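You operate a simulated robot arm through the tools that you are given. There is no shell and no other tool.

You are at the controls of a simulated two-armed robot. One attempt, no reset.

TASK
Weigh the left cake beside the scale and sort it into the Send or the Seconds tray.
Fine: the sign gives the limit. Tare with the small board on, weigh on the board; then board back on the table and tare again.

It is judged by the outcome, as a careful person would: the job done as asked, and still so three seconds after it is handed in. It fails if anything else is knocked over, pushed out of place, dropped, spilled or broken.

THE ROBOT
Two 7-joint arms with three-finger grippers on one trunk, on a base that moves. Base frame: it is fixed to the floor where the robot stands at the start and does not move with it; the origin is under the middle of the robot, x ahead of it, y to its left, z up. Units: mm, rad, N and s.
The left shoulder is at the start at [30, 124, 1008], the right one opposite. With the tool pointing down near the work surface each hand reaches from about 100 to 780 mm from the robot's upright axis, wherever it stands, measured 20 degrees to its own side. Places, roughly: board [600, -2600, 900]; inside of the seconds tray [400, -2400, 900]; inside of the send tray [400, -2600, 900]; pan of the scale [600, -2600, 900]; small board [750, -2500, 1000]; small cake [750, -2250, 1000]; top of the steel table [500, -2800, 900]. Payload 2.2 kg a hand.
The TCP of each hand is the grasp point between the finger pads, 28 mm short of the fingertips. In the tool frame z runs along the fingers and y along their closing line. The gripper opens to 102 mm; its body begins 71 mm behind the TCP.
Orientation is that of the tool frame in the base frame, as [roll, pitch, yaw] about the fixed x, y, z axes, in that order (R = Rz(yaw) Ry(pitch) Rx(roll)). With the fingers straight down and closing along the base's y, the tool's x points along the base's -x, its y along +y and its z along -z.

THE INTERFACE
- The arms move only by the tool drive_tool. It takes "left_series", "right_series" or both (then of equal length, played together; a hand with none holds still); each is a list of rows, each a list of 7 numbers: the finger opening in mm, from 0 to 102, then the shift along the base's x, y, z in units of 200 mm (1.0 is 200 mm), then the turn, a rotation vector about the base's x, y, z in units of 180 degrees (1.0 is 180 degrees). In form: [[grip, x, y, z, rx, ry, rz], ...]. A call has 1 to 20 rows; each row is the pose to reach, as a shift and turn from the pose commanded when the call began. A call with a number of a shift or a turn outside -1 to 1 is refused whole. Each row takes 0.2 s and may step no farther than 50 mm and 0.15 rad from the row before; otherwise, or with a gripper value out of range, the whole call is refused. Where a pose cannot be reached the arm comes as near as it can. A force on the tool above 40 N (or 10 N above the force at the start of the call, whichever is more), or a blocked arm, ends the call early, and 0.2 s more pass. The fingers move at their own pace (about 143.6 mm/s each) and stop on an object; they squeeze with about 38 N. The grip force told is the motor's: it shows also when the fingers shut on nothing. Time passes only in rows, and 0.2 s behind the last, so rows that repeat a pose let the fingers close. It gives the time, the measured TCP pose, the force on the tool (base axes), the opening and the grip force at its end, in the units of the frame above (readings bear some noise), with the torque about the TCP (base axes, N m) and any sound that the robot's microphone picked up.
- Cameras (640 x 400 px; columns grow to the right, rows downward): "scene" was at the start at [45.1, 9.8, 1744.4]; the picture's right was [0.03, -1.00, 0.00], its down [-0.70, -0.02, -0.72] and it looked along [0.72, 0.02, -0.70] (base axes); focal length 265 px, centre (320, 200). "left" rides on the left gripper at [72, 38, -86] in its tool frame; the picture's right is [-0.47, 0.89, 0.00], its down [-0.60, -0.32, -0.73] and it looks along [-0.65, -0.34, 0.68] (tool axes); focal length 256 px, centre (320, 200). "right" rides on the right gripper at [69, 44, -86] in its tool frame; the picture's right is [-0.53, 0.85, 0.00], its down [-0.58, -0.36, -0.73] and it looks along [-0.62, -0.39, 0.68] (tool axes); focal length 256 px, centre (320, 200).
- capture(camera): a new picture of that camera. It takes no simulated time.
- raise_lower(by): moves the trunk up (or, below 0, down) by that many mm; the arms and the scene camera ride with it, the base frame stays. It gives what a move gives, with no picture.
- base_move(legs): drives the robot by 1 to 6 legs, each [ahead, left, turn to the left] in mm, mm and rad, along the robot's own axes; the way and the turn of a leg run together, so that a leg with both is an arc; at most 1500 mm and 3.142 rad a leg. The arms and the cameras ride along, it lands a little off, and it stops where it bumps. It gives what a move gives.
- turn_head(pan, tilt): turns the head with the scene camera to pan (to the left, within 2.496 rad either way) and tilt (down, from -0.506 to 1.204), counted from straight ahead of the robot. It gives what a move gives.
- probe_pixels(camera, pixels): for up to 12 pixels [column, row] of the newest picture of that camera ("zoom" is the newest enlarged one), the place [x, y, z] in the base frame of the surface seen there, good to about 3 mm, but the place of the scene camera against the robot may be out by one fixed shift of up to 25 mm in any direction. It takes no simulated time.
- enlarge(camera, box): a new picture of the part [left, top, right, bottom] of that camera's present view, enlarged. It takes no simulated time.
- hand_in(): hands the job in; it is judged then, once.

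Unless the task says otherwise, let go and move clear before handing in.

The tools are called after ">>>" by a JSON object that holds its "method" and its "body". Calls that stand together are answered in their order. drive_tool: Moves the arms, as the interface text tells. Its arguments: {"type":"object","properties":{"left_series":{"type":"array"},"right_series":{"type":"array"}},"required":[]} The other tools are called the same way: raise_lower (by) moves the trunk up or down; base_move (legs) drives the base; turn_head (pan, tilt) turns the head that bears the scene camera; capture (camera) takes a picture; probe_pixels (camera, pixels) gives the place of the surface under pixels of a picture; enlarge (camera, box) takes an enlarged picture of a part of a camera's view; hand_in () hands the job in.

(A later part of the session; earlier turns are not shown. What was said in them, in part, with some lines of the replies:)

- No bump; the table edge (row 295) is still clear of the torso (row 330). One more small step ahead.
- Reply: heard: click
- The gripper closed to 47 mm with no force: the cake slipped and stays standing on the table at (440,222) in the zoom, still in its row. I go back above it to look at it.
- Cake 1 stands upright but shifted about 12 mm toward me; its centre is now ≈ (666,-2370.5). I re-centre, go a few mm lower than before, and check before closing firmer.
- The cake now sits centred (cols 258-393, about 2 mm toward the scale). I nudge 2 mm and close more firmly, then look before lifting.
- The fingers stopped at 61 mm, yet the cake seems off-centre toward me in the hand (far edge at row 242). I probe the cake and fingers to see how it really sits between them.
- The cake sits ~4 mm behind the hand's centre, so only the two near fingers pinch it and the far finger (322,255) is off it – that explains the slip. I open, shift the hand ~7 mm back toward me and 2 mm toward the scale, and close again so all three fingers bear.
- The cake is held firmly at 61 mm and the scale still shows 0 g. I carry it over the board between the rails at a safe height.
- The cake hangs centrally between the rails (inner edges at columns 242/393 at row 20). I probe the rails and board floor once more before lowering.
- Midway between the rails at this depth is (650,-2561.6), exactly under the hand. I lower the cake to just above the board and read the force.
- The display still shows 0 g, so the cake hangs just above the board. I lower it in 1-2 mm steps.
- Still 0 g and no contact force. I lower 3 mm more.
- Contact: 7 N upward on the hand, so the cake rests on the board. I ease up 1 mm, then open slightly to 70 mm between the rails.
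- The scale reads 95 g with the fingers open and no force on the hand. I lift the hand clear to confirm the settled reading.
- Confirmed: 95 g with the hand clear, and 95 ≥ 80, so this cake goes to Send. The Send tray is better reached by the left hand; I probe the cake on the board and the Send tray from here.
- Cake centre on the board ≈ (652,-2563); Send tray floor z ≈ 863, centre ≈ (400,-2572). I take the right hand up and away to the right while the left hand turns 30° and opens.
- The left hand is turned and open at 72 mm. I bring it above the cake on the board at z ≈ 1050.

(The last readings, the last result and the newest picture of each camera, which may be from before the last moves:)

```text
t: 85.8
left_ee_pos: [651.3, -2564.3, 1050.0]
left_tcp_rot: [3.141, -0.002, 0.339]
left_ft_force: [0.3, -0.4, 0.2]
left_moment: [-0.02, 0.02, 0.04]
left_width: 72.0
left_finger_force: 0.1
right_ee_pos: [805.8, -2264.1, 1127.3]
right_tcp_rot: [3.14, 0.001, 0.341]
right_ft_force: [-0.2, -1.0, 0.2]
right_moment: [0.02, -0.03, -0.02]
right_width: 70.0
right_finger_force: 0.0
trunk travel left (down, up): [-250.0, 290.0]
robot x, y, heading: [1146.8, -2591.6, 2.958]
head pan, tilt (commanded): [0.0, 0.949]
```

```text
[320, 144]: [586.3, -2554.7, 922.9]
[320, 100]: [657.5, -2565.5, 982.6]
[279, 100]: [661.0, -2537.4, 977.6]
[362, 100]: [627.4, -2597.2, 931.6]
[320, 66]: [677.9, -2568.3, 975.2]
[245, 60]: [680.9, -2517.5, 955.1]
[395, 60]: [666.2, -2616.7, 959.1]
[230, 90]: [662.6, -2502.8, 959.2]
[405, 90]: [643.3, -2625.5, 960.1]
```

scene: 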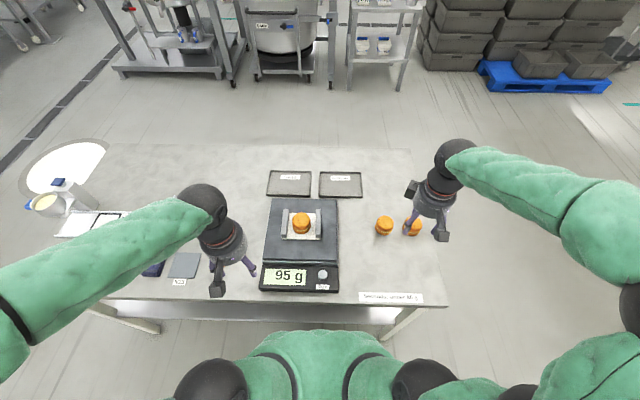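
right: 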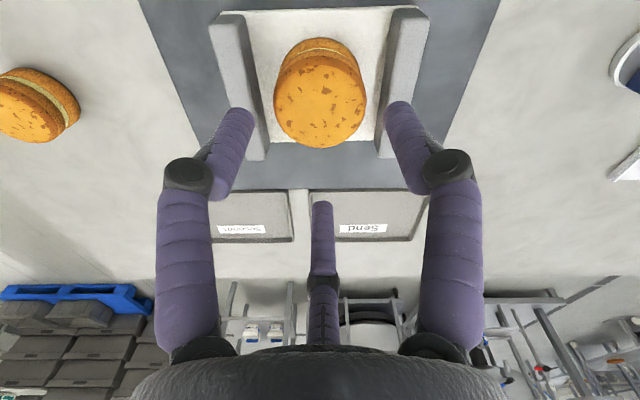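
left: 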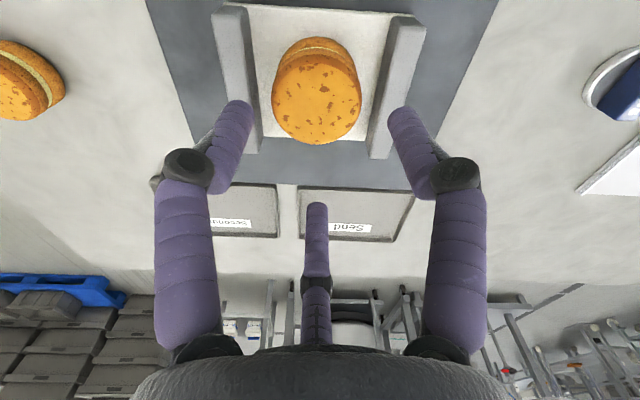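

Through the left camera the cake is about 2 mm to the right of the hand's axis (cols 271-361). I shift the hand 4 mm back and 1-2 mm right so the far finger meets it first, and lower between the rails.

>>> {"method": "drive_tool", "body": {"left_series": [[72, 0.02, 0.007, 0, 0, 0, 0], [72, 0.02, 0.007, -0.15, 0, 0, 0], [72, 0.02, 0.007, -0.27, 0, 0, 0], [72, 0.02, 0.007, -0.36, 0, 0, 0], [72, 0.02, 0.007, -0.42, 0, 0, 0], [72, 0.02, 0.007, -0.42, 0, 0, 0]]}}

>>> {"method": "capture", "body": {"camera": "left"}}

>>> {"method": "probe_pixels", "body": {"camera": "left", "pixels": [[320, 234], [320, 200], [270, 195], [375, 195], [320, 155]]}}

```text
t: 87.2
left_ee_pos: [655.2, -2563.7, 967.4]
left_tcp_rot: [3.14, 0.0, 0.339]
left_ft_force: [0.7, 0.5, 0.3]
left_moment: [0.03, -0.02, 0.0]
left_width: 71.8
left_finger_force: 0.1
right_ee_pos: [805.4, -2264.6, 1126.3]
right_tcp_rot: [-3.141, -0.001, 0.341]
right_ft_force: [0.6, -0.5, 0.5]
right_moment: [0.0, 0.02, -0.02]
right_width: 69.7
right_finger_force: 0.1
trunk travel left (down, up): [-250.0, 290.0]
robot x, y, heading: [1148.8, -2589.8, 2.955]
head pan, tilt (commanded): [0.0, 0.949]
```

```text
taken
```

left: 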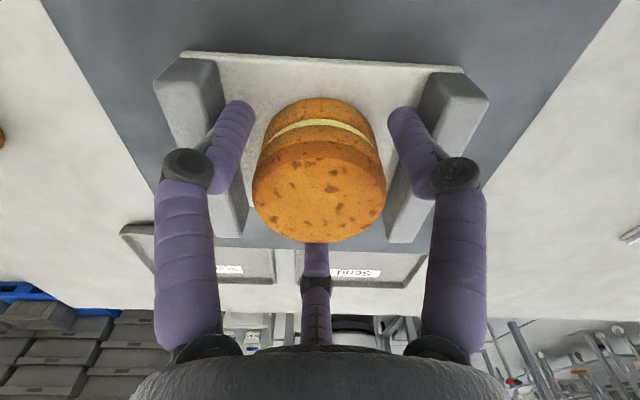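

```text
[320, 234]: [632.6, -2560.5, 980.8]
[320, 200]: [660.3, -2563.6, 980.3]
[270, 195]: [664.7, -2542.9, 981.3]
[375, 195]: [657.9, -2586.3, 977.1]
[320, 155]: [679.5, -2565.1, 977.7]
```

The cake is centred in the left hand (cols 252-386, far edge row 242), as in the good grasp before. I close and lift 6 mm as a test.

>>> {"method": "drive_tool", "body": {"left_series": [[66, 0, 0, 0, 0, 0, 0], [60, 0, 0, 0, 0, 0, 0], [40, 0, 0, 0, 0, 0, 0], [20, 0, 0, 0, 0, 0, 0], [20, 0, 0, 0, 0, 0, 0], [20, 0, 0, 0, 0, 0, 0], [20, 0, 0, 0.01, 0, 0, 0], [20, 0, 0, 0.02, 0, 0, 0], [20, 0, 0, 0.03, 0, 0, 0], [20, 0, 0, 0.03, 0, 0, 0]]}}

>>> {"method": "capture", "body": {"camera": "left"}}

>>> {"method": "enlarge", "body": {"camera": "scene", "box": [224, 170, 416, 290]}}

```text
t: 89.4
left_ee_pos: [656.5, -2562.6, 973.3]
left_tcp_rot: [-3.141, -0.002, 0.34]
left_ft_force: [0.1, -0.6, -1.2]
left_moment: [-0.01, 0.0, 0.01]
left_width: 60.9
left_finger_force: 11.4
right_ee_pos: [804.5, -2263.7, 1126.2]
right_tcp_rot: [-3.142, -0.001, 0.342]
right_ft_force: [-0.3, 0.0, -0.4]
right_moment: [-0.05, -0.02, -0.03]
right_width: 69.8
right_finger_force: 0.1
trunk travel left (down, up): [-250.0, 290.0]
robot x, y, heading: [1148.1, -2593.0, 2.955]
head pan, tilt (commanded): [0.0, 0.949]
```

```text
taken
```

left: 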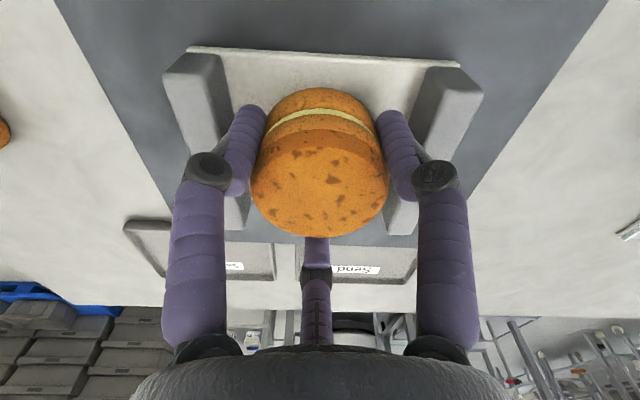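

```text
3.33 times, centred on (320, 230) of scene
```

zoom: 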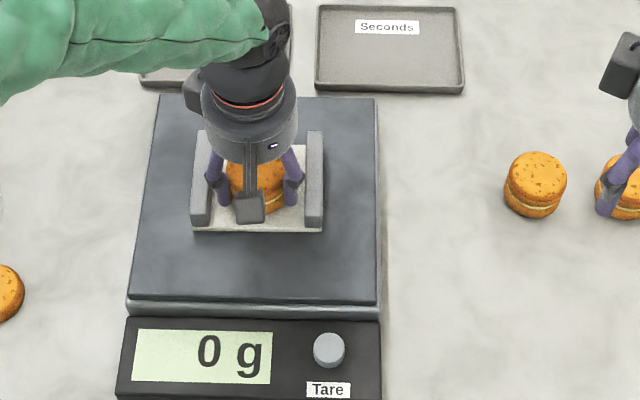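

The cake is off the board (0 g shown, width steady at 61 mm). I lift it 70 mm slowly and carry it forward toward the Send tray.

>>> {"method": "drive_tool", "body": {"left_series": [[20, 0, 0, 0.04, 0, 0, 0], [20, 0, 0, 0.1, 0, 0, 0], [20, 0, 0, 0.18, 0, 0, 0], [20, 0, 0, 0.27, 0, 0, 0], [20, 0, 0, 0.34, 0, 0, 0], [20, -0.05, -0.002, 0.36, 0, 0, 0], [20, -0.15, -0.005, 0.36, 0, 0, 0], [20, -0.27, -0.01, 0.36, 0, 0, 0], [20, -0.4, -0.015, 0.36, 0, 0, 0], [20, -0.53, -0.02, 0.36, 0, 0, 0], [20, -0.66, -0.025, 0.36, 0, 0, 0], [20, -0.78, -0.03, 0.36, 0, 0, 0], [20, -0.88, -0.035, 0.36, 0, 0, 0], [20, -0.95, -0.04, 0.36, 0, 0, 0], [20, -0.95, -0.04, 0.36, 0, 0, 0]]}}

>>> {"method": "capture", "body": {"camera": "left"}}

>>> {"method": "capture", "body": {"camera": "scene"}}

```text
t: 92.6
left_ee_pos: [465.2, -2570.9, 1043.9]
left_tcp_rot: [-3.141, -0.001, 0.339]
left_ft_force: [0.6, 0.8, -0.9]
left_moment: [0.03, 0.02, -0.04]
left_width: 60.8
left_finger_force: 11.0
right_ee_pos: [804.8, -2264.7, 1126.2]
right_tcp_rot: [3.141, -0.002, 0.341]
right_ft_force: [0.0, 0.0, 0.2]
right_moment: [0.01, 0.01, 0.01]
right_width: 70.1
right_finger_force: 0.0
trunk travel left (down, up): [-250.0, 290.0]
robot x, y, heading: [1147.1, -2589.3, 2.958]
head pan, tilt (commanded): [0.0, 0.949]
```

```text
taken
```

left: 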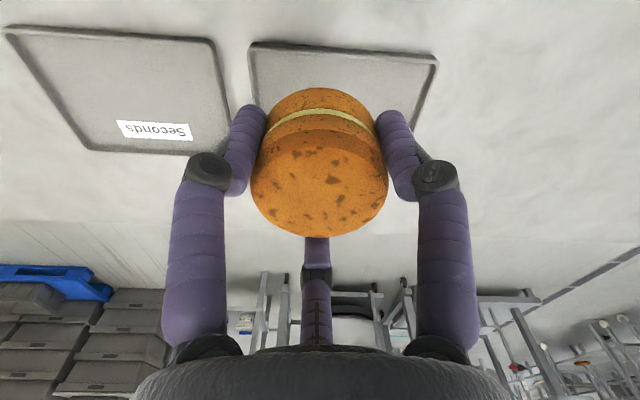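

```text
taken
```

scene: 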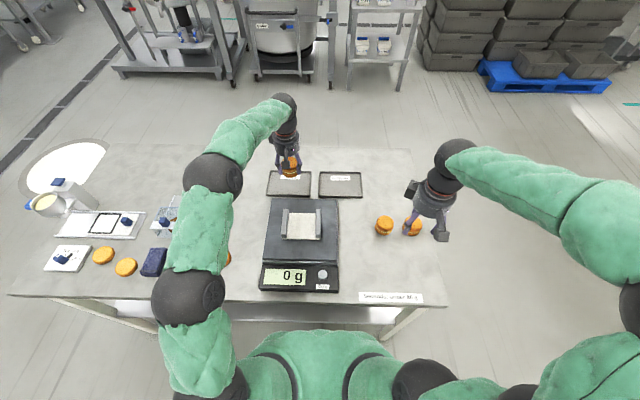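

The hand arrived over the near edge of the Send tray and the cake is still held. I probe the tray's rims in the left view to set the exact drop place.

>>> {"method": "probe_pixels", "body": {"camera": "left", "pixels": [[252, 46], [436, 60], [340, 52], [420, 100], [255, 80], [340, 75], [400, 130], [435, 70], [250, 60], [30, 40], [200, 120]]}}

```text
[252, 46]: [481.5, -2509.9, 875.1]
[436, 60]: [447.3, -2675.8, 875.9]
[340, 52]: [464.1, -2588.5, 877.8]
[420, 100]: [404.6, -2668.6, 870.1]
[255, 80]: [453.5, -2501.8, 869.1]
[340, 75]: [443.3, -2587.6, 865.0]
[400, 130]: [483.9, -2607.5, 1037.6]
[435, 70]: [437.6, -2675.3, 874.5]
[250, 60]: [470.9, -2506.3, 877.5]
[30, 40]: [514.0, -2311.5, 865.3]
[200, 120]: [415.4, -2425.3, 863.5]
```

The tray's near rim lies at z ≈ 876, floor ≈ 864.5, centre ≈ (401,-2581). I move to (409,-2578) and lower the cake to just above the tray floor.

>>> {"method": "drive_tool", "body": {"left_series": [[20, -0.08, -0.01, 0, 0, 0, 0], [20, -0.18, -0.022, 0, 0, 0, 0], [20, -0.26, -0.033, 0, 0, 0, 0], [20, -0.28, -0.036, -0.05, 0, 0, 0], [20, -0.28, -0.036, -0.18, 0, 0, 0], [20, -0.28, -0.036, -0.33, 0, 0, 0], [20, -0.28, -0.036, -0.46, 0, 0, 0], [20, -0.28, -0.036, -0.57, 0, 0, 0], [20, -0.28, -0.036, -0.64, 0, 0, 0], [20, -0.28, -0.036, -0.67, 0, 0, 0], [20, -0.28, -0.036, -0.69, 0, 0, 0], [20, -0.28, -0.036, -0.69, 0, 0, 0]]}}

>>> {"method": "capture", "body": {"camera": "left"}}

>>> {"method": "enlarge", "body": {"camera": "scene", "box": [224, 130, 384, 230]}}

```text
t: 95.2
left_ee_pos: [409.2, -2575.4, 906.7]
left_tcp_rot: [3.142, 0.0, 0.339]
left_ft_force: [0.1, 0.2, -0.9]
left_moment: [0.04, -0.02, 0.02]
left_width: 61.3
left_finger_force: 10.8
right_ee_pos: [805.2, -2263.6, 1126.1]
right_tcp_rot: [-3.14, -0.001, 0.341]
right_ft_force: [-0.6, 0.0, 0.6]
right_moment: [0.01, -0.01, 0.01]
right_width: 69.9
right_finger_force: 0.0
trunk travel left (down, up): [-250.0, 290.0]
robot x, y, heading: [1146.8, -2594.1, 2.957]
head pan, tilt (commanded): [0.0, 0.949]
```

```text
taken
```

left: 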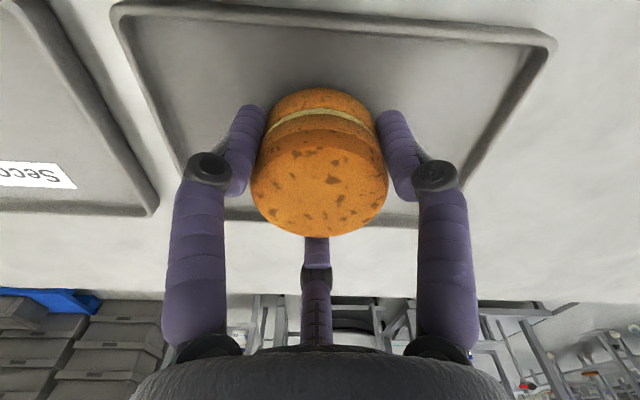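

```text
4.00 times, centred on (304, 180) of scene
```

zoom: 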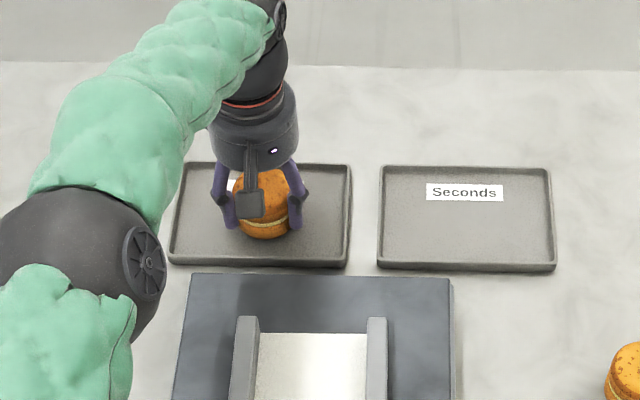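

The cake hangs centrally in the Send tray, a few mm above its floor. I lower in small steps until it touches.

>>> {"method": "drive_tool", "body": {"left_series": [[20, 0, 0, -0.01, 0, 0, 0], [20, 0, 0, -0.02, 0, 0, 0], [20, 0, 0, -0.025, 0, 0, 0], [20, 0, 0, -0.025, 0, 0, 0]]}}

```text
t: 96.2
left_ee_pos: [409.0, -2577.4, 901.4]
left_tcp_rot: [3.141, 0.0, 0.339]
left_ft_force: [0.5, 0.1, 3.2]
left_moment: [0.06, -0.07, 0.05]
left_width: 60.9
left_finger_force: 11.0
right_ee_pos: [806.2, -2264.4, 1126.1]
right_tcp_rot: [-3.141, -0.002, 0.341]
right_ft_force: [-0.4, -0.3, -0.9]
right_moment: [0.02, 0.03, -0.01]
right_width: 69.8
right_finger_force: 0.1
trunk travel left (down, up): [-250.0, 290.0]
robot x, y, heading: [1150.8, -2595.1, 2.96]
head pan, tilt (commanded): [0.0, 0.949]
```

Force turned to +3.2 N: the cake rests on the tray floor. I open to 72 mm and lift the hand straight up.

>>> {"method": "drive_tool", "body": {"left_series": [[20, 0, 0, 0.003, 0, 0, 0], [62, 0, 0, 0.003, 0, 0, 0], [68, 0, 0, 0.003, 0, 0, 0], [72, 0, 0, 0.003, 0, 0, 0], [72, 0, 0, 0.003, 0, 0, 0], [72, 0, 0, 0.05, 0, 0, 0], [72, 0, 0, 0.15, 0, 0, 0], [72, 0, 0, 0.3, 0, 0, 0], [72, 0, 0, 0.5, 0, 0, 0], [72, 0, 0, 0.7, 0, 0, 0], [72, 0, 0, 0.9, 0, 0, 0]]}}

>>> {"method": "capture", "body": {"camera": "left"}}

>>> {"method": "enlarge", "body": {"camera": "scene", "box": [224, 130, 384, 230]}}

```text
t: 98.6
left_ee_pos: [410.4, -2576.3, 1080.9]
left_tcp_rot: [3.139, -0.002, 0.338]
left_ft_force: [0.5, 0.3, 0.5]
left_moment: [-0.01, 0.04, -0.01]
left_width: 72.1
left_finger_force: 0.0
right_ee_pos: [806.5, -2263.9, 1126.9]
right_tcp_rot: [-3.142, 0.0, 0.34]
right_ft_force: [0.3, 0.0, -0.6]
right_moment: [-0.03, 0.0, 0.0]
right_width: 70.0
right_finger_force: 0.1
trunk travel left (down, up): [-250.0, 290.0]
robot x, y, heading: [1147.1, -2591.8, 2.96]
head pan, tilt (commanded): [0.0, 0.949]
```

```text
taken
```

left: 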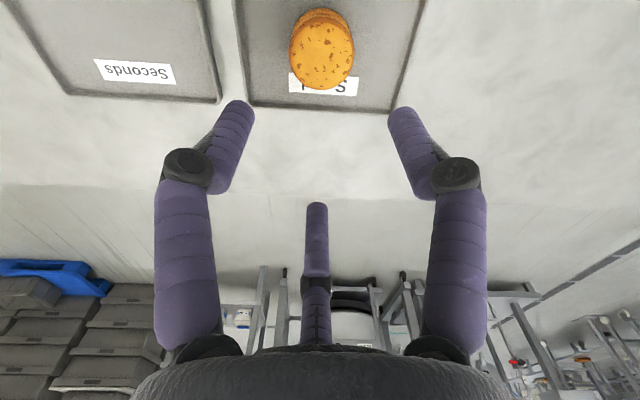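

```text
4.00 times, centred on (304, 180) of scene
```

zoom: 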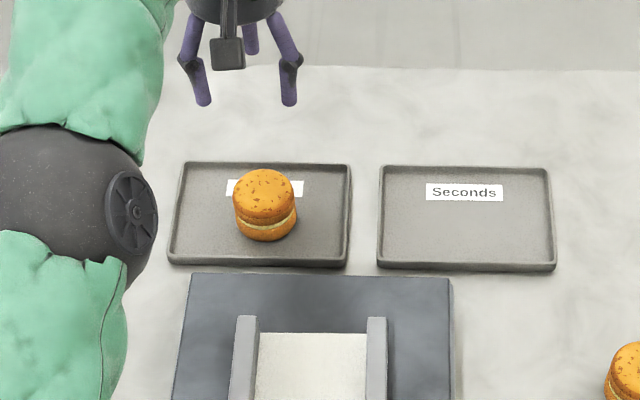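

The cake stands in the Send tray, clear of the rims. Next I withdraw the left hand to the left and turn the right hand back by 30° so its fingers can straddle a board rail.

>>> {"method": "drive_tool", "body": {"left_series": [[72, 0.1, -0.02, 0.1, 0, 0, 0], [72, 0.25, -0.08, 0.2, 0, 0, 0], [72, 0.4, -0.18, 0.25, 0, 0, 0], [72, 0.55, -0.3, 0.25, 0, 0, 0], [72, 0.7, -0.45, 0.25, 0, 0, 0], [72, 0.83, -0.62, 0.25, 0, 0, 0], [72, 0.95, -0.8, 0.25, 0, 0, 0], [72, 1.0, -0.95, 0.25, 0, 0, 0]], "right_series": [[70, 0, 0, 0, 0, 0, -0.0417], [70, 0, 0, 0, 0, 0, -0.0833], [60, 0, 0, 0, 0, 0, -0.125], [50, 0, 0, 0, 0, 0, -0.1667], [50, 0, 0, 0, 0, 0, -0.1667], [50, 0, 0, 0, 0, 0, -0.1667], [50, 0, 0, 0, 0, 0, -0.1667], [50, 0, 0, 0, 0, 0, -0.1667]]}}

>>> {"method": "drive_tool", "body": {"left_series": [[60, 0.05, -0.1, 0, 0, 0, 0], [40, 0.15, -0.2, 0, 0, 0, 0], [20, 0.3, -0.25, 0, 0, 0, 0], [0, 0.45, -0.25, 0, 0, 0, 0], [0, 0.6, -0.25, 0, 0, 0, 0], [0, 0.7, -0.25, 0, 0, 0, 0]]}}

>>> {"method": "capture", "body": {"camera": "scene"}}

```text
t: 100.4
left_ee_pos: [609.3, -2767.1, 1131.7]
left_tcp_rot: [3.142, -0.001, 0.338]
left_ft_force: [0.1, -0.1, 0.6]
left_moment: [0.03, 0.0, 0.0]
left_width: 72.2
left_finger_force: 0.1
right_ee_pos: [804.0, -2263.4, 1126.2]
right_tcp_rot: [-3.141, -0.001, -0.183]
right_ft_force: [-0.9, 0.3, -0.5]
right_moment: [0.02, -0.01, 0.01]
right_width: 50.0
right_finger_force: 0.0
trunk travel left (down, up): [-250.0, 290.0]
robot x, y, heading: [1151.2, -2589.0, 2.953]
head pan, tilt (commanded): [0.0, 0.949]
```

```text
t: 101.8
left_ee_pos: [749.1, -2816.9, 1130.4]
left_tcp_rot: [-3.141, 0.0, 0.339]
left_ft_force: [-0.2, 0.1, 0.7]
left_moment: [-0.04, 0.01, 0.0]
left_width: 2.1
left_finger_force: 31.2
right_ee_pos: [804.2, -2262.5, 1125.6]
right_tcp_rot: [-3.141, 0.0, -0.182]
right_ft_force: [0.4, -0.4, 0.2]
right_moment: [0.02, 0.02, 0.01]
right_width: 50.0
right_finger_force: 0.1
trunk travel left (down, up): [-250.0, 290.0]
robot x, y, heading: [1150.0, -2591.9, 2.958]
head pan, tilt (commanded): [0.0, 0.949]
```

```text
taken
```

scene: 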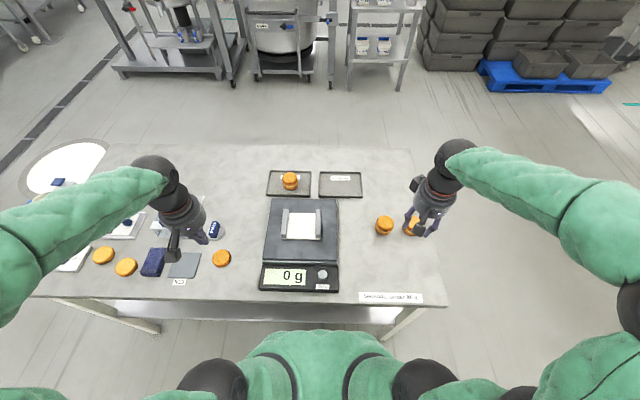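

Cake 1 sits in the Send tray at (290,180) and the scale shows 0 g with the board on. I bring the right hand over the board's right rail.

>>> {"method": "drive_tool", "body": {"right_series": [[50, -0.1, -0.16, 0, 0, 0, 0], [50, -0.2, -0.33, 0, 0, 0, 0], [50, -0.3, -0.5, 0, 0, 0, 0], [50, -0.4, -0.67, 0, 0, 0, 0], [50, -0.5, -0.83, 0, 0, 0, 0], [50, -0.57, -0.96, 0, 0, 0, 0]]}}

>>> {"method": "drive_tool", "body": {"right_series": [[50, -0.07, -0.12, 0, 0, 0, 0], [50, -0.145, -0.245, 0, 0, 0, 0], [50, -0.145, -0.245, -0.2, 0, 0, 0], [50, -0.145, -0.245, -0.4, 0, 0, 0], [50, -0.145, -0.245, -0.4, 0, 0, 0]]}}

>>> {"method": "capture", "body": {"camera": "right"}}

>>> {"method": "enlarge", "body": {"camera": "scene", "box": [224, 170, 416, 290]}}

```text
t: 103.2
left_ee_pos: [749.5, -2818.1, 1130.3]
left_tcp_rot: [-3.142, -0.002, 0.338]
left_ft_force: [0.2, -1.0, -0.5]
left_moment: [0.02, 0.0, 0.02]
left_width: 2.1
left_finger_force: 31.3
right_ee_pos: [691.3, -2455.8, 1125.5]
right_tcp_rot: [-3.141, 0.0, -0.185]
right_ft_force: [-0.3, -0.6, -1.1]
right_moment: [-0.02, 0.0, -0.03]
right_width: 50.0
right_finger_force: 0.0
trunk travel left (down, up): [-250.0, 290.0]
robot x, y, heading: [1146.8, -2591.9, 2.952]
head pan, tilt (commanded): [0.0, 0.949]
```

```text
t: 104.4
left_ee_pos: [748.7, -2816.3, 1130.6]
left_tcp_rot: [3.141, 0.0, 0.338]
left_ft_force: [-0.4, 0.2, -0.3]
left_moment: [0.0, 0.02, 0.02]
left_width: 1.9
left_finger_force: 31.4
right_ee_pos: [661.6, -2500.3, 1046.4]
right_tcp_rot: [3.14, 0.0, -0.183]
right_ft_force: [-0.5, -0.3, -0.2]
right_moment: [0.05, 0.01, -0.01]
right_width: 49.9
right_finger_force: 0.0
trunk travel left (down, up): [-250.0, 290.0]
robot x, y, heading: [1146.5, -2588.3, 2.961]
head pan, tilt (commanded): [0.0, 0.949]
```

```text
taken
```

right: 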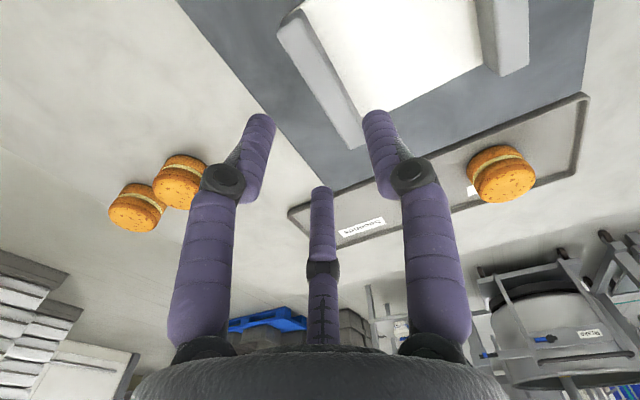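

```text
3.33 times, centred on (320, 230) of scene
```

zoom: 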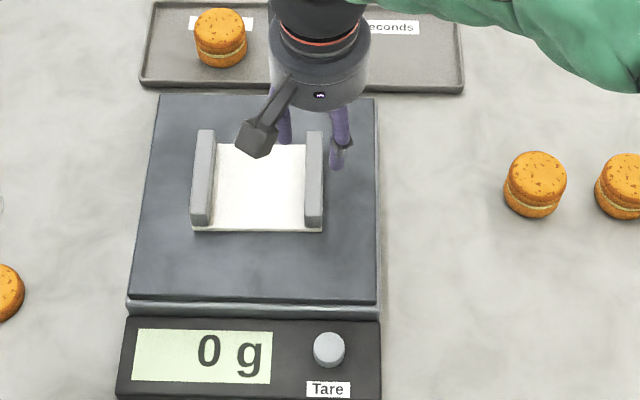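

The right rail shows in the right view from about (290,25) to (350,140). I enlarge and probe its top and sides for thickness and position.

>>> {"method": "enlarge", "body": {"camera": "right", "box": [240, 0, 400, 160]}}

>>> {"method": "probe_pixels", "body": {"camera": "right", "pixels": [[290, 40], [300, 35], [312, 30], [320, 80], [330, 80], [310, 85], [340, 130], [350, 125], [335, 135], [360, 60], [300, 120]]}}

```text
2.50 times, centred on (320, 80) of right
```

zoom: 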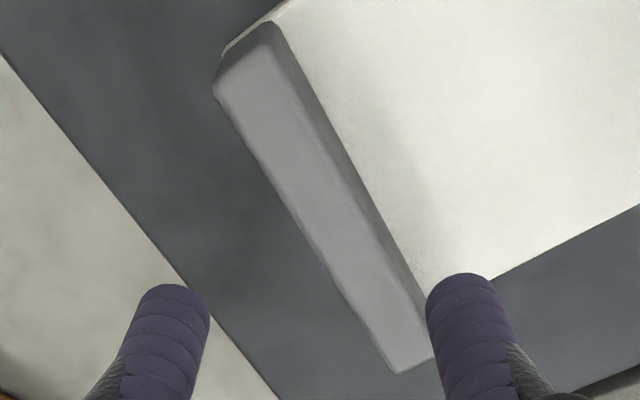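

```text
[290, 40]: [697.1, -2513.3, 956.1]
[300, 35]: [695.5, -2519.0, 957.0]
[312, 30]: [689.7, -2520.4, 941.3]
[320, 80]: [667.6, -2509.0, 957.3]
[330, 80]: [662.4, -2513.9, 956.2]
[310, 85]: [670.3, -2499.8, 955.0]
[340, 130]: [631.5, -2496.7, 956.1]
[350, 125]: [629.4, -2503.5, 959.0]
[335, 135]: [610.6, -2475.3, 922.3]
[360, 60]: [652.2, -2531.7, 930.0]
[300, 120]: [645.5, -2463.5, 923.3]
```

Rail top is ~15 mm thick, centred at 6 mm left of the hand's axis – just right for one finger inside and two outside. I lower the open hand so the tips end a few mm above the board floor.

>>> {"method": "drive_tool", "body": {"right_series": [[50, 0, 0, -0.15, 0, 0, 0], [50, 0, 0, -0.3, 0, 0, 0], [50, 0, 0, -0.37, 0, 0, 0], [50, 0, 0, -0.405, 0, 0, 0], [50, 0, 0, -0.415, 0, 0, 0], [50, 0, 0, -0.415, 0, 0, 0]]}}

>>> {"method": "capture", "body": {"camera": "right"}}

>>> {"method": "enlarge", "body": {"camera": "scene", "box": [256, 180, 384, 260]}}

```text
t: 105.8
left_ee_pos: [749.2, -2817.2, 1130.9]
left_tcp_rot: [-3.141, -0.001, 0.339]
left_ft_force: [0.1, -0.1, 0.3]
left_moment: [-0.02, 0.05, 0.0]
left_width: 2.1
left_finger_force: 31.0
right_ee_pos: [661.7, -2502.9, 962.0]
right_tcp_rot: [3.14, -0.002, -0.182]
right_ft_force: [-0.2, 0.0, 0.3]
right_moment: [0.01, 0.0, 0.01]
right_width: 49.7
right_finger_force: 0.0
trunk travel left (down, up): [-250.0, 290.0]
robot x, y, heading: [1147.5, -2589.1, 2.96]
head pan, tilt (commanded): [0.0, 0.949]
```

```text
taken
```

right: 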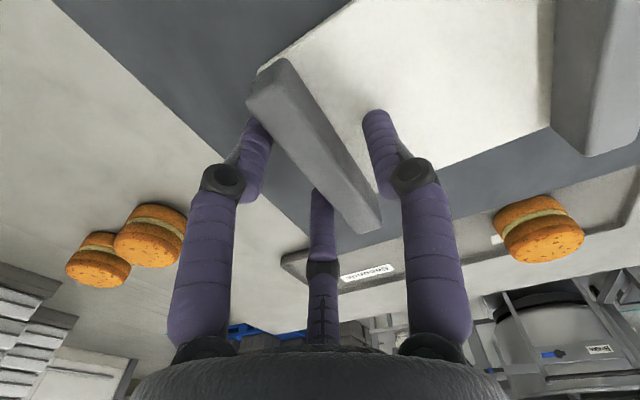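

```text
5.00 times, centred on (320, 220) of scene
```

zoom: 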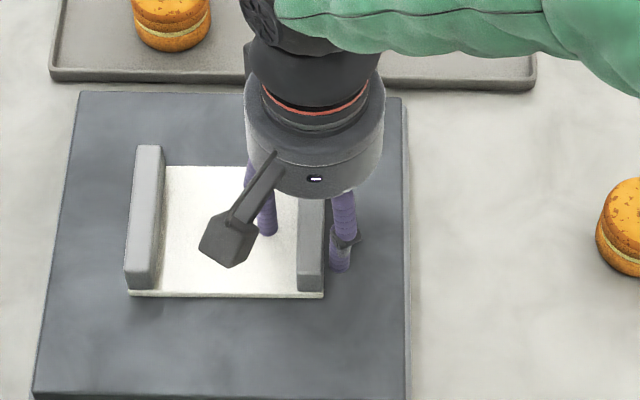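

The fingers straddle the rail: one inside on the board (378,130), two outside (255,150) and (322,220). I close on it.

>>> {"method": "drive_tool", "body": {"right_series": [[40, 0, 0, 0, 0, 0, 0], [30, 0, 0, 0, 0, 0, 0], [20, 0, 0, 0, 0, 0, 0], [10, 0, 0, 0, 0, 0, 0], [0, 0, 0, 0, 0, 0, 0], [0, 0, 0, 0, 0, 0, 0], [0, 0, 0, 0, 0, 0, 0]]}}

>>> {"method": "capture", "body": {"camera": "right"}}

>>> {"method": "enlarge", "body": {"camera": "scene", "box": [256, 180, 384, 260]}}

```text
t: 107.4
left_ee_pos: [748.4, -2816.9, 1130.2]
left_tcp_rot: [3.141, -0.003, 0.338]
left_ft_force: [0.3, -0.1, -1.0]
left_moment: [-0.02, 0.0, 0.0]
left_width: 2.1
left_finger_force: 31.4
right_ee_pos: [661.0, -2504.9, 961.7]
right_tcp_rot: [3.141, -0.003, -0.182]
right_ft_force: [0.5, -0.2, 0.2]
right_moment: [-0.08, 0.01, -0.02]
right_width: 26.6
right_finger_force: 37.8
trunk travel left (down, up): [-250.0, 290.0]
robot x, y, heading: [1146.7, -2590.7, 2.959]
head pan, tilt (commanded): [0.0, 0.949]
```

```text
taken
```

right: 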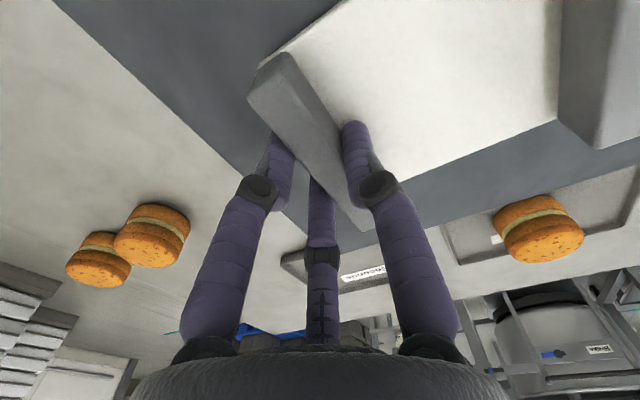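

```text
5.00 times, centred on (320, 220) of scene
```

zoom: 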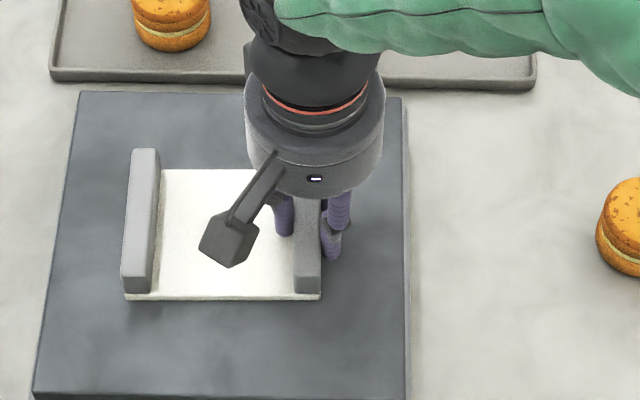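

The fingers hold the rail at 26.6 mm with 38 N; the board barely moved. I lift 8 mm as a test.

>>> {"method": "drive_tool", "body": {"right_series": [[0, 0, 0, 0.01, 0, 0, 0], [0, 0, 0, 0.025, 0, 0, 0], [0, 0, 0, 0.04, 0, 0, 0], [0, 0, 0, 0.04, 0, 0, 0]]}}

>>> {"method": "capture", "body": {"camera": "right"}}

>>> {"method": "enlarge", "body": {"camera": "scene", "box": [224, 180, 400, 290]}}

```text
t: 108.4
left_ee_pos: [747.9, -2817.2, 1130.9]
left_tcp_rot: [-3.141, -0.003, 0.338]
left_ft_force: [0.6, -0.4, -0.4]
left_moment: [-0.01, -0.06, 0.04]
left_width: 2.2
left_finger_force: 31.5
right_ee_pos: [661.6, -2503.7, 970.4]
right_tcp_rot: [-3.141, -0.002, -0.184]
right_ft_force: [0.3, 0.1, -0.2]
right_moment: [0.03, -0.06, -0.01]
right_width: 26.6
right_finger_force: 37.9
trunk travel left (down, up): [-250.0, 290.0]
robot x, y, heading: [1149.9, -2587.5, 2.955]
head pan, tilt (commanded): [0.0, 0.949]
```

```text
taken
```

right: 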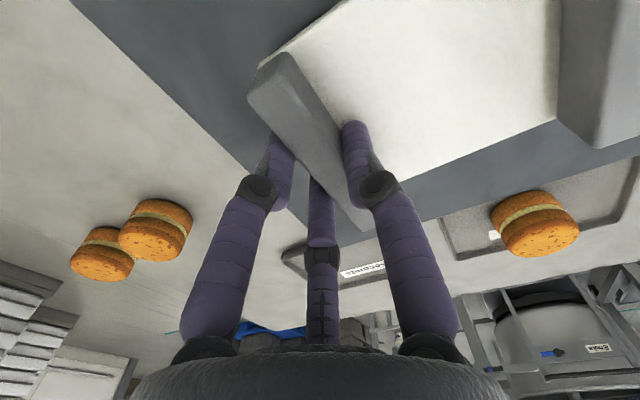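

```text
3.64 times, centred on (312, 235) of scene
```

zoom: 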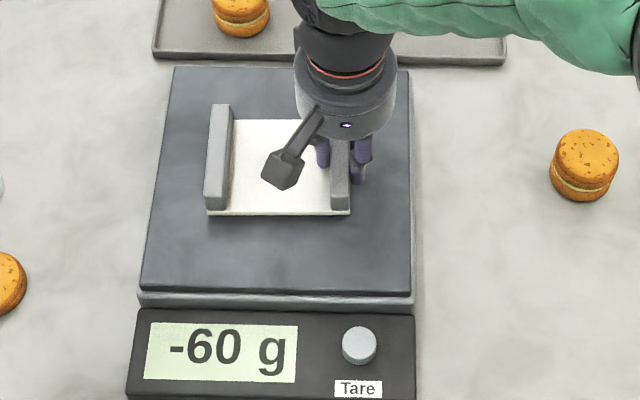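

The display shows -60 g: the board is fully off the pan and level. I raise it and carry it to the free spot right of the scale, in front of the cakes.

>>> {"method": "drive_tool", "body": {"right_series": [[0, 0, 0, 0.1, 0, 0, 0], [0, 0, 0, 0.22, 0, 0, 0], [0, 0, 0, 0.34, 0, 0, 0], [0, 0, 0, 0.4, 0, 0, 0], [0, 0.08, 0.12, 0.4, 0, 0, 0], [0, 0.17, 0.26, 0.4, 0, 0, 0], [0, 0.27, 0.41, 0.4, 0, 0, 0], [0, 0.37, 0.56, 0.4, 0, 0, 0], [0, 0.47, 0.71, 0.4, 0, 0, 0], [0, 0.56, 0.85, 0.4, 0, 0, 0], [0, 0.63, 0.95, 0.4, 0, 0, 0], [0, 0.65, 0.98, 0.4, 0, 0, 0], [0, 0.65, 0.98, 0.4, 0, 0, 0]]}}

>>> {"method": "capture", "body": {"camera": "right"}}

>>> {"method": "capture", "body": {"camera": "scene"}}

>>> {"method": "enlarge", "body": {"camera": "scene", "box": [256, 190, 448, 310]}}

```text
t: 111.2
left_ee_pos: [749.4, -2816.7, 1131.5]
left_tcp_rot: [-3.141, 0.001, 0.339]
left_ft_force: [-0.3, -0.6, 0.4]
left_moment: [0.0, -0.02, 0.03]
left_width: 2.1
left_finger_force: 31.6
right_ee_pos: [791.5, -2306.0, 1051.0]
right_tcp_rot: [3.141, -0.001, -0.183]
right_ft_force: [0.9, -0.1, -0.8]
right_moment: [0.01, 0.02, -0.01]
right_width: 26.7
right_finger_force: 37.8
trunk travel left (down, up): [-250.0, 290.0]
robot x, y, heading: [1147.1, -2590.7, 2.957]
head pan, tilt (commanded): [0.0, 0.949]
```

```text
taken
```

right: 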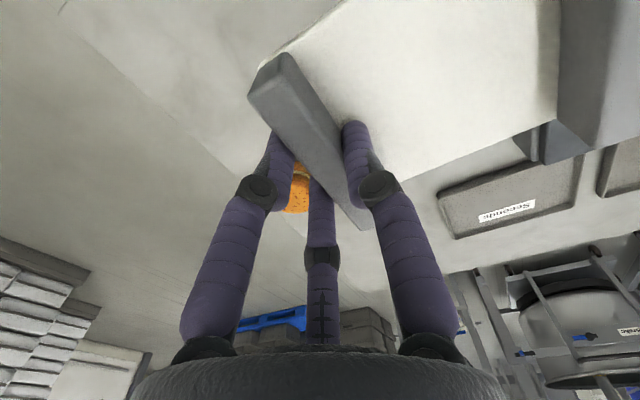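

```text
taken
```

scene: 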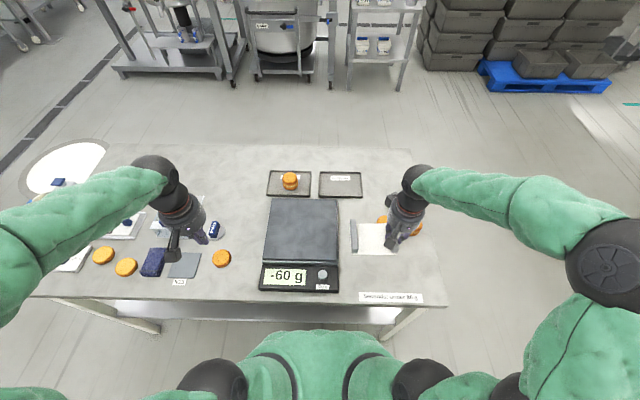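

```text
3.33 times, centred on (352, 250) of scene
```

zoom: 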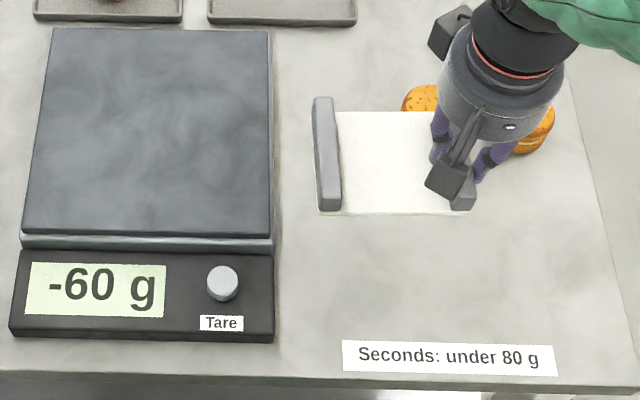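

The board hangs level over the free area, clear of the scale (column 275) and the sign. I probe the sign's edge, scale side and table to confirm the landing footprint.

>>> {"method": "probe_pixels", "body": {"camera": "zoom", "pixels": [[450, 347], [345, 345], [550, 350], [450, 372], [275, 335], [272, 240], [400, 290], [330, 290], [500, 300], [325, 205], [470, 205]]}}

```text
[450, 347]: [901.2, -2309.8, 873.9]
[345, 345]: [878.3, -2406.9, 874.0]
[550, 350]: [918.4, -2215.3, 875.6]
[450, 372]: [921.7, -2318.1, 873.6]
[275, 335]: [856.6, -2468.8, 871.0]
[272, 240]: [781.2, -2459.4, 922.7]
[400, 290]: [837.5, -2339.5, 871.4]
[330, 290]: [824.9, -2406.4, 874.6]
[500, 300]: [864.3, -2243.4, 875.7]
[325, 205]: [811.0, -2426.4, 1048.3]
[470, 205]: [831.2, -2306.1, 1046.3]
```

Footprint checks out: about 65 mm clear of the sign and 34 mm of the scale. I lower the board to just above the table.

>>> {"method": "drive_tool", "body": {"right_series": [[0, 0, 0, -0.1, 0, 0, 0], [0, 0, 0, -0.3, 0, 0, 0], [0, 0, 0, -0.48, 0, 0, 0], [0, 0, 0, -0.6, 0, 0, 0], [0, 0, 0, -0.67, 0, 0, 0], [0, 0, 0, -0.71, 0, 0, 0], [0, 0, 0, -0.725, 0, 0, 0], [0, 0, 0, -0.725, 0, 0, 0]]}}

>>> {"method": "enlarge", "body": {"camera": "scene", "box": [256, 190, 448, 310]}}

```text
t: 113.0
left_ee_pos: [749.5, -2816.7, 1130.3]
left_tcp_rot: [3.141, -0.002, 0.338]
left_ft_force: [0.5, -0.2, 0.2]
left_moment: [-0.01, 0.02, -0.02]
left_width: 2.1
left_finger_force: 31.8
right_ee_pos: [792.1, -2307.9, 905.2]
right_tcp_rot: [3.141, -0.002, -0.184]
right_ft_force: [0.8, 0.4, -1.2]
right_moment: [0.0, 0.0, -0.01]
right_width: 26.5
right_finger_force: 37.7
trunk travel left (down, up): [-250.0, 290.0]
robot x, y, heading: [1148.5, -2594.0, 2.959]
head pan, tilt (commanded): [0.0, 0.949]
```

```text
3.33 times, centred on (352, 250) of scene
```

zoom: 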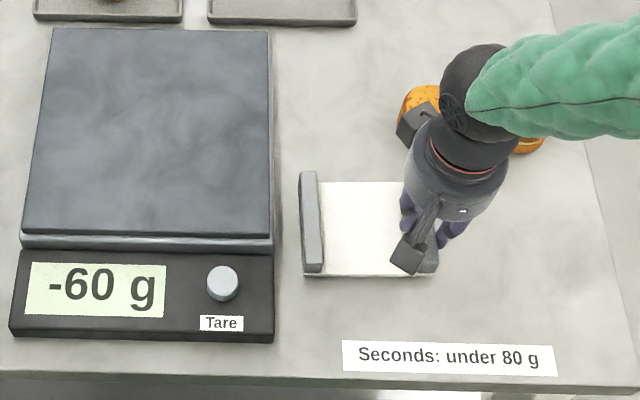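

The board is just above the table, about 28 mm from the scale. I lower in 1-2 mm steps until it touches.

>>> {"method": "drive_tool", "body": {"right_series": [[0, 0, 0, -0.008, 0, 0, 0], [0, 0, 0, -0.015, 0, 0, 0], [0, 0, 0, -0.02, 0, 0, 0], [0, 0, 0, -0.02, 0, 0, 0]]}}

```text
t: 114.0
left_ee_pos: [749.6, -2816.6, 1131.1]
left_tcp_rot: [-3.141, -0.001, 0.339]
left_ft_force: [0.2, -0.3, 0.4]
left_moment: [0.01, 0.01, 0.01]
left_width: 2.3
left_finger_force: 32.0
right_ee_pos: [791.2, -2307.2, 901.6]
right_tcp_rot: [-3.141, -0.001, -0.184]
right_ft_force: [1.0, 0.4, -0.1]
right_moment: [0.04, -0.02, -0.01]
right_width: 26.5
right_finger_force: 38.4
trunk travel left (down, up): [-250.0, 290.0]
robot x, y, heading: [1145.5, -2588.5, 2.956]
head pan, tilt (commanded): [0.0, 0.949]
```

Force is only about 0 N so it may barely touch. I go down another 2 mm in small steps.

>>> {"method": "drive_tool", "body": {"right_series": [[0, 0, 0, -0.005, 0, 0, 0], [0, 0, 0, -0.01, 0, 0, 0], [0, 0, 0, -0.01, 0, 0, 0]]}}

```text
t: 114.8
left_ee_pos: [750.7, -2818.2, 1130.6]
left_tcp_rot: [3.141, 0.001, 0.339]
left_ft_force: [0.6, 0.2, 0.6]
left_moment: [0.02, -0.04, -0.01]
left_width: 2.0
left_finger_force: 31.8
right_ee_pos: [791.9, -2306.4, 900.3]
right_tcp_rot: [-3.141, 0.002, -0.186]
right_ft_force: [3.4, 2.9, 14.8]
right_moment: [-0.25, -0.53, 0.13]
right_width: 26.7
right_finger_force: 38.3
trunk travel left (down, up): [-250.0, 290.0]
robot x, y, heading: [1150.2, -2594.2, 2.96]
head pan, tilt (commanded): [0.0, 0.949]
```

The board now presses the table (15 N). I ease up 1 mm, open to 50 mm and lift straight up.

>>> {"method": "drive_tool", "body": {"right_series": [[0, 0, 0, 0.006, 0, 0, 0], [0, 0, 0, 0.006, 0, 0, 0], [30, 0, 0, 0.006, 0, 0, 0], [40, 0, 0, 0.006, 0, 0, 0], [50, 0, 0, 0.006, 0, 0, 0], [50, 0, 0, 0.006, 0, 0, 0], [50, 0, 0, 0.06, 0, 0, 0], [50, 0, 0, 0.15, 0, 0, 0], [50, 0, 0, 0.35, 0, 0, 0], [50, 0, 0, 0.58, 0, 0, 0], [50, 0, 0, 0.8, 0, 0, 0], [50, 0, 0, 1.0, 0, 0, 0]]}}

>>> {"method": "capture", "body": {"camera": "right"}}

>>> {"method": "enlarge", "body": {"camera": "scene", "box": [256, 190, 448, 310]}}

```text
t: 117.4
left_ee_pos: [749.3, -2818.8, 1131.5]
left_tcp_rot: [-3.141, 0.0, 0.339]
left_ft_force: [0.3, 0.1, 0.1]
left_moment: [0.0, 0.02, -0.02]
left_width: 2.3
left_finger_force: 31.9
right_ee_pos: [792.4, -2305.3, 1099.8]
right_tcp_rot: [3.139, -0.003, -0.185]
right_ft_force: [0.5, 0.4, 0.3]
right_moment: [0.0, 0.0, 0.01]
right_width: 50.2
right_finger_force: 0.1
trunk travel left (down, up): [-250.0, 290.0]
robot x, y, heading: [1144.7, -2589.6, 2.959]
head pan, tilt (commanded): [0.0, 0.949]
```

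```text
taken
```

right: 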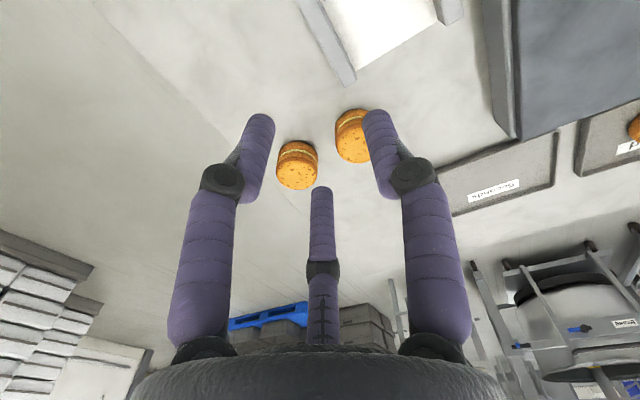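

```text
3.33 times, centred on (352, 250) of scene
```

zoom: 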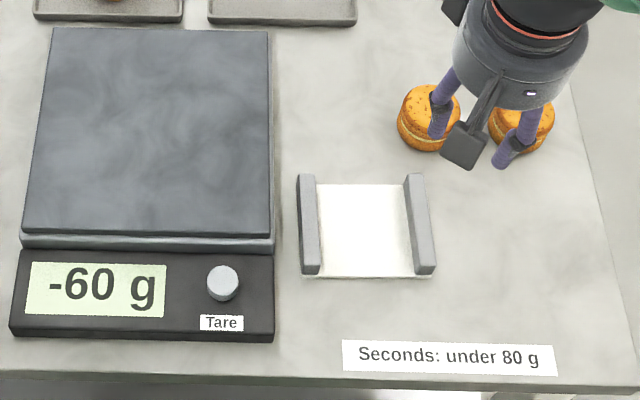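

The board lies flat on the table and the display shows -60 g. Now I bring the closed left hand to the tare button while the right hand moves aside.

>>> {"method": "drive_tool", "body": {"left_series": [[0, 0.05, 0.2, 0, 0, 0, 0], [0, 0.1, 0.4, 0, 0, 0, 0], [0, 0.15, 0.6, 0, 0, 0, 0], [0, 0.2, 0.8, 0, 0, 0, 0], [0, 0.25, 1.0, 0, 0, 0, 0]], "right_series": [[50, 0.02, 0.1, 0.05, 0, 0, 0], [50, 0.04, 0.2, 0.1, 0, 0, 0], [50, 0.06, 0.3, 0.15, 0, 0, 0], [50, 0.08, 0.4, 0.2, 0, 0, 0], [50, 0.1, 0.5, 0.2, 0, 0, 0]]}}

>>> {"method": "drive_tool", "body": {"left_series": [[0, 0.06, 0.235, 0, 0, 0, 0], [0, 0.12, 0.468, 0, 0, 0, 0], [0, 0.12, 0.468, -0.24, 0, 0, 0], [0, 0.12, 0.468, -0.48, 0, 0, 0], [0, 0.12, 0.468, -0.72, 0, 0, 0], [0, 0.12, 0.468, -0.83, 0, 0, 0], [0, 0.12, 0.468, -0.83, 0, 0, 0]]}}

>>> {"method": "capture", "body": {"camera": "left"}}

>>> {"method": "probe_pixels", "body": {"camera": "left", "pixels": [[320, 110], [300, 110], [340, 110], [320, 95], [320, 125]]}}

```text
t: 118.6
left_ee_pos: [799.5, -2615.1, 1130.7]
left_tcp_rot: [-3.14, -0.001, 0.34]
left_ft_force: [-0.3, 0.5, -0.5]
left_moment: [-0.02, -0.02, -0.01]
left_width: 2.3
left_finger_force: 31.5
right_ee_pos: [810.9, -2205.7, 1139.1]
right_tcp_rot: [3.14, 0.0, -0.184]
right_ft_force: [-0.2, 0.2, -0.4]
right_moment: [-0.05, 0.0, -0.03]
right_width: 49.9
right_finger_force: 0.2
trunk travel left (down, up): [-250.0, 290.0]
robot x, y, heading: [1148.9, -2594.0, 2.96]
head pan, tilt (commanded): [0.0, 0.949]
```

```text
t: 120.2
left_ee_pos: [822.7, -2523.0, 964.1]
left_tcp_rot: [-3.141, -0.002, 0.338]
left_ft_force: [-0.4, -0.3, 0.1]
left_moment: [-0.02, 0.0, -0.02]
left_width: 1.9
left_finger_force: 31.5
right_ee_pos: [811.2, -2207.0, 1139.2]
right_tcp_rot: [-3.141, -0.001, -0.184]
right_ft_force: [0.1, 0.6, -0.7]
right_moment: [-0.02, 0.01, 0.02]
right_width: 50.1
right_finger_force: 0.1
trunk travel left (down, up): [-250.0, 290.0]
robot x, y, heading: [1145.2, -2593.0, 2.963]
head pan, tilt (commanded): [0.0, 0.949]
```

```text
taken
```

left: 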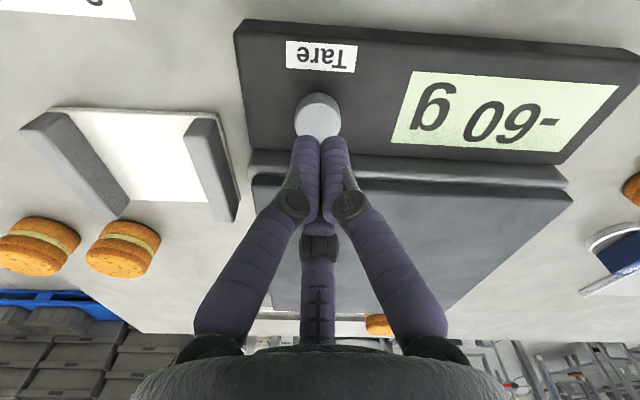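

```text
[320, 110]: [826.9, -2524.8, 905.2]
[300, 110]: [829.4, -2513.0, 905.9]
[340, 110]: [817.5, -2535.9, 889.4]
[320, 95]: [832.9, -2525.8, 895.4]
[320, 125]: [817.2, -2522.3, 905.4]
```

The button (318,114) is right under the tips and the display reads -60 g. I press as before until it clicks.

>>> {"method": "drive_tool", "body": {"left_series": [[0, 0.005, -0.003, -0.1, 0, 0, 0], [0, 0.005, -0.003, -0.16, 0, 0, 0], [0, 0.005, -0.003, -0.18, 0, 0, 0], [0, 0.005, -0.003, -0.19, 0, 0, 0], [0, 0.005, -0.003, -0.2, 0, 0, 0], [0, 0.005, -0.003, -0.207, 0, 0, 0], [0, 0.005, -0.003, -0.207, 0, 0, 0]]}}

>>> {"method": "capture", "body": {"camera": "left"}}

```text
t: 121.8
left_ee_pos: [824.5, -2523.5, 924.5]
left_tcp_rot: [-3.139, 0.0, 0.34]
left_ft_force: [1.6, -0.1, 6.1]
left_moment: [0.05, 0.05, 0.05]
left_width: 1.9
left_finger_force: 31.2
right_ee_pos: [812.7, -2208.0, 1138.5]
right_tcp_rot: [3.141, -0.001, -0.182]
right_ft_force: [0.0, -0.2, 0.0]
right_moment: [-0.01, 0.04, -0.01]
right_width: 49.9
right_finger_force: 0.1
trunk travel left (down, up): [-250.0, 290.0]
robot x, y, heading: [1150.8, -2587.6, 2.96]
head pan, tilt (commanded): [0.0, 0.949]
heard: click
```

```text
taken
```

left: 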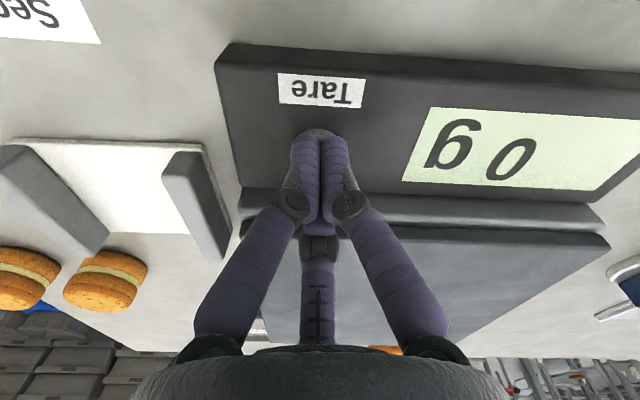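

A click was heard and the display reads 0 g with the pan empty. I lift the left hand straight up and away to the left.

>>> {"method": "drive_tool", "body": {"left_series": [[0, 0, 0, 0.1, 0, 0, 0], [0, 0, 0, 0.3, 0, 0, 0], [0, 0, 0, 0.54, 0, 0, 0], [0, 0, 0, 0.78, 0, 0, 0], [0, 0, 0, 1.0, 0, 0, 0], [0, 0.05, -0.2, 1.0, 0, 0, 0], [0, 0.1, -0.4, 1.0, 0, 0, 0], [0, 0.15, -0.6, 1.0, 0, 0, 0], [0, 0.2, -0.8, 1.0, 0, 0, 0], [0, 0.25, -1.0, 1.0, 0, 0, 0]], "right_series": [[50, 0, 0, 0, 0, 0, 0], [50, 0, 0, 0, 0, 0, 0], [50, 0.03, 0.03, 0, 0, 0, 0], [50, 0.08, 0.06, 0, 0, 0, 0], [50, 0.15, 0.1, 0, 0, 0, 0], [50, 0.25, 0.1, 0, 0, 0, 0], [50, 0.35, 0.1, 0, 0, 0, 0], [50, 0.45, 0.1, 0, 0, 0, 0], [50, 0.5, 0.1, 0, 0, 0, 0], [50, 0.5, 0.1, 0, 0, 0, 0]]}}

>>> {"method": "capture", "body": {"camera": "scene"}}

>>> {"method": "enlarge", "body": {"camera": "scene", "box": [240, 150, 448, 310]}}

>>> {"method": "enlarge", "body": {"camera": "scene", "box": [20, 140, 260, 300]}}

```text
t: 124.0
left_ee_pos: [876.0, -2725.4, 1122.2]
left_tcp_rot: [-3.14, -0.001, 0.339]
left_ft_force: [-0.5, 0.0, 0.0]
left_moment: [0.02, 0.02, 0.0]
left_width: 2.3
left_finger_force: 31.1
right_ee_pos: [913.1, -2187.6, 1138.7]
right_tcp_rot: [3.14, 0.002, -0.184]
right_ft_force: [-0.3, -0.4, -0.9]
right_moment: [0.01, 0.02, 0.01]
right_width: 50.2
right_finger_force: 0.1
trunk travel left (down, up): [-250.0, 290.0]
robot x, y, heading: [1149.3, -2589.5, 2.958]
head pan, tilt (commanded): [0.0, 0.949]
```

```text
taken
```

scene: 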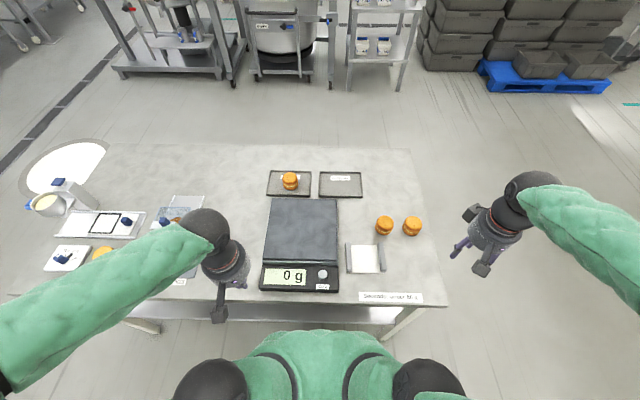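

```text
2.50 times, centred on (344, 230) of scene
```

zoom: 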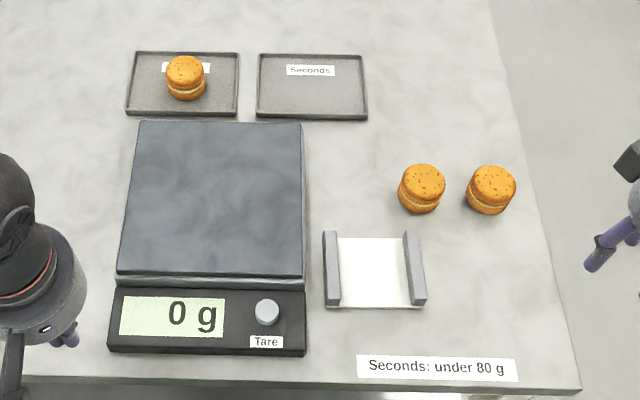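

```text
2.50 times, centred on (140, 220) of scene
```

zoom: 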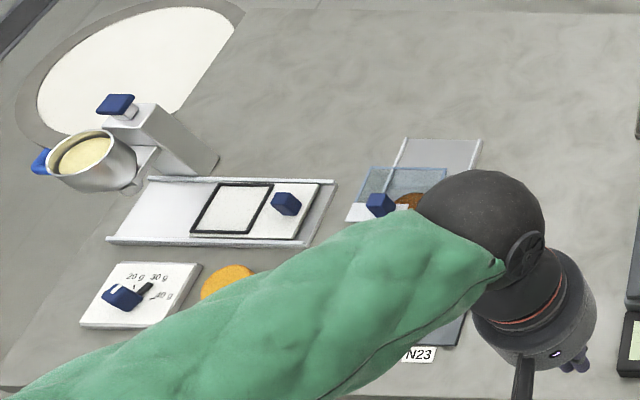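

The cake (95 g, not under 80 g) stands in the Send tray at zoom (186,77). The board is on the table, the pan is empty and the display shows 0 g. The other cakes and items stand undisturbed and both hands are clear, so I hand in.

>>> {"method": "hand_in", "body": {}}

```text
The job is handed in.
```

The job is done and handed in. The left cake weighed 95 g on the board. The sign says "Seconds: under 80 g", so the cake is now in the Send tray.

- **Scale:** I tared it with the small board on before weighing. Afterwards I put the board on the table to the right of the scale and tared again. The pan is empty and the display reads 0 g.
- **Which cake:** I took "left" as seen from the side where the sign and display read upright, which is the cake nearest the scale. From the opposite side, the left cake would be the one farthest from the scale.
- **A slip:** on my first try the cake slipped out of the fingers. It stayed upright on the table, shifted by about 12 mm, and the later lifts held.
- **Everything else:** in the last picture the other two cakes and the other items look undisturbed, and both hands are clear of the table. The left arm hid part of the left end of the table in that picture.
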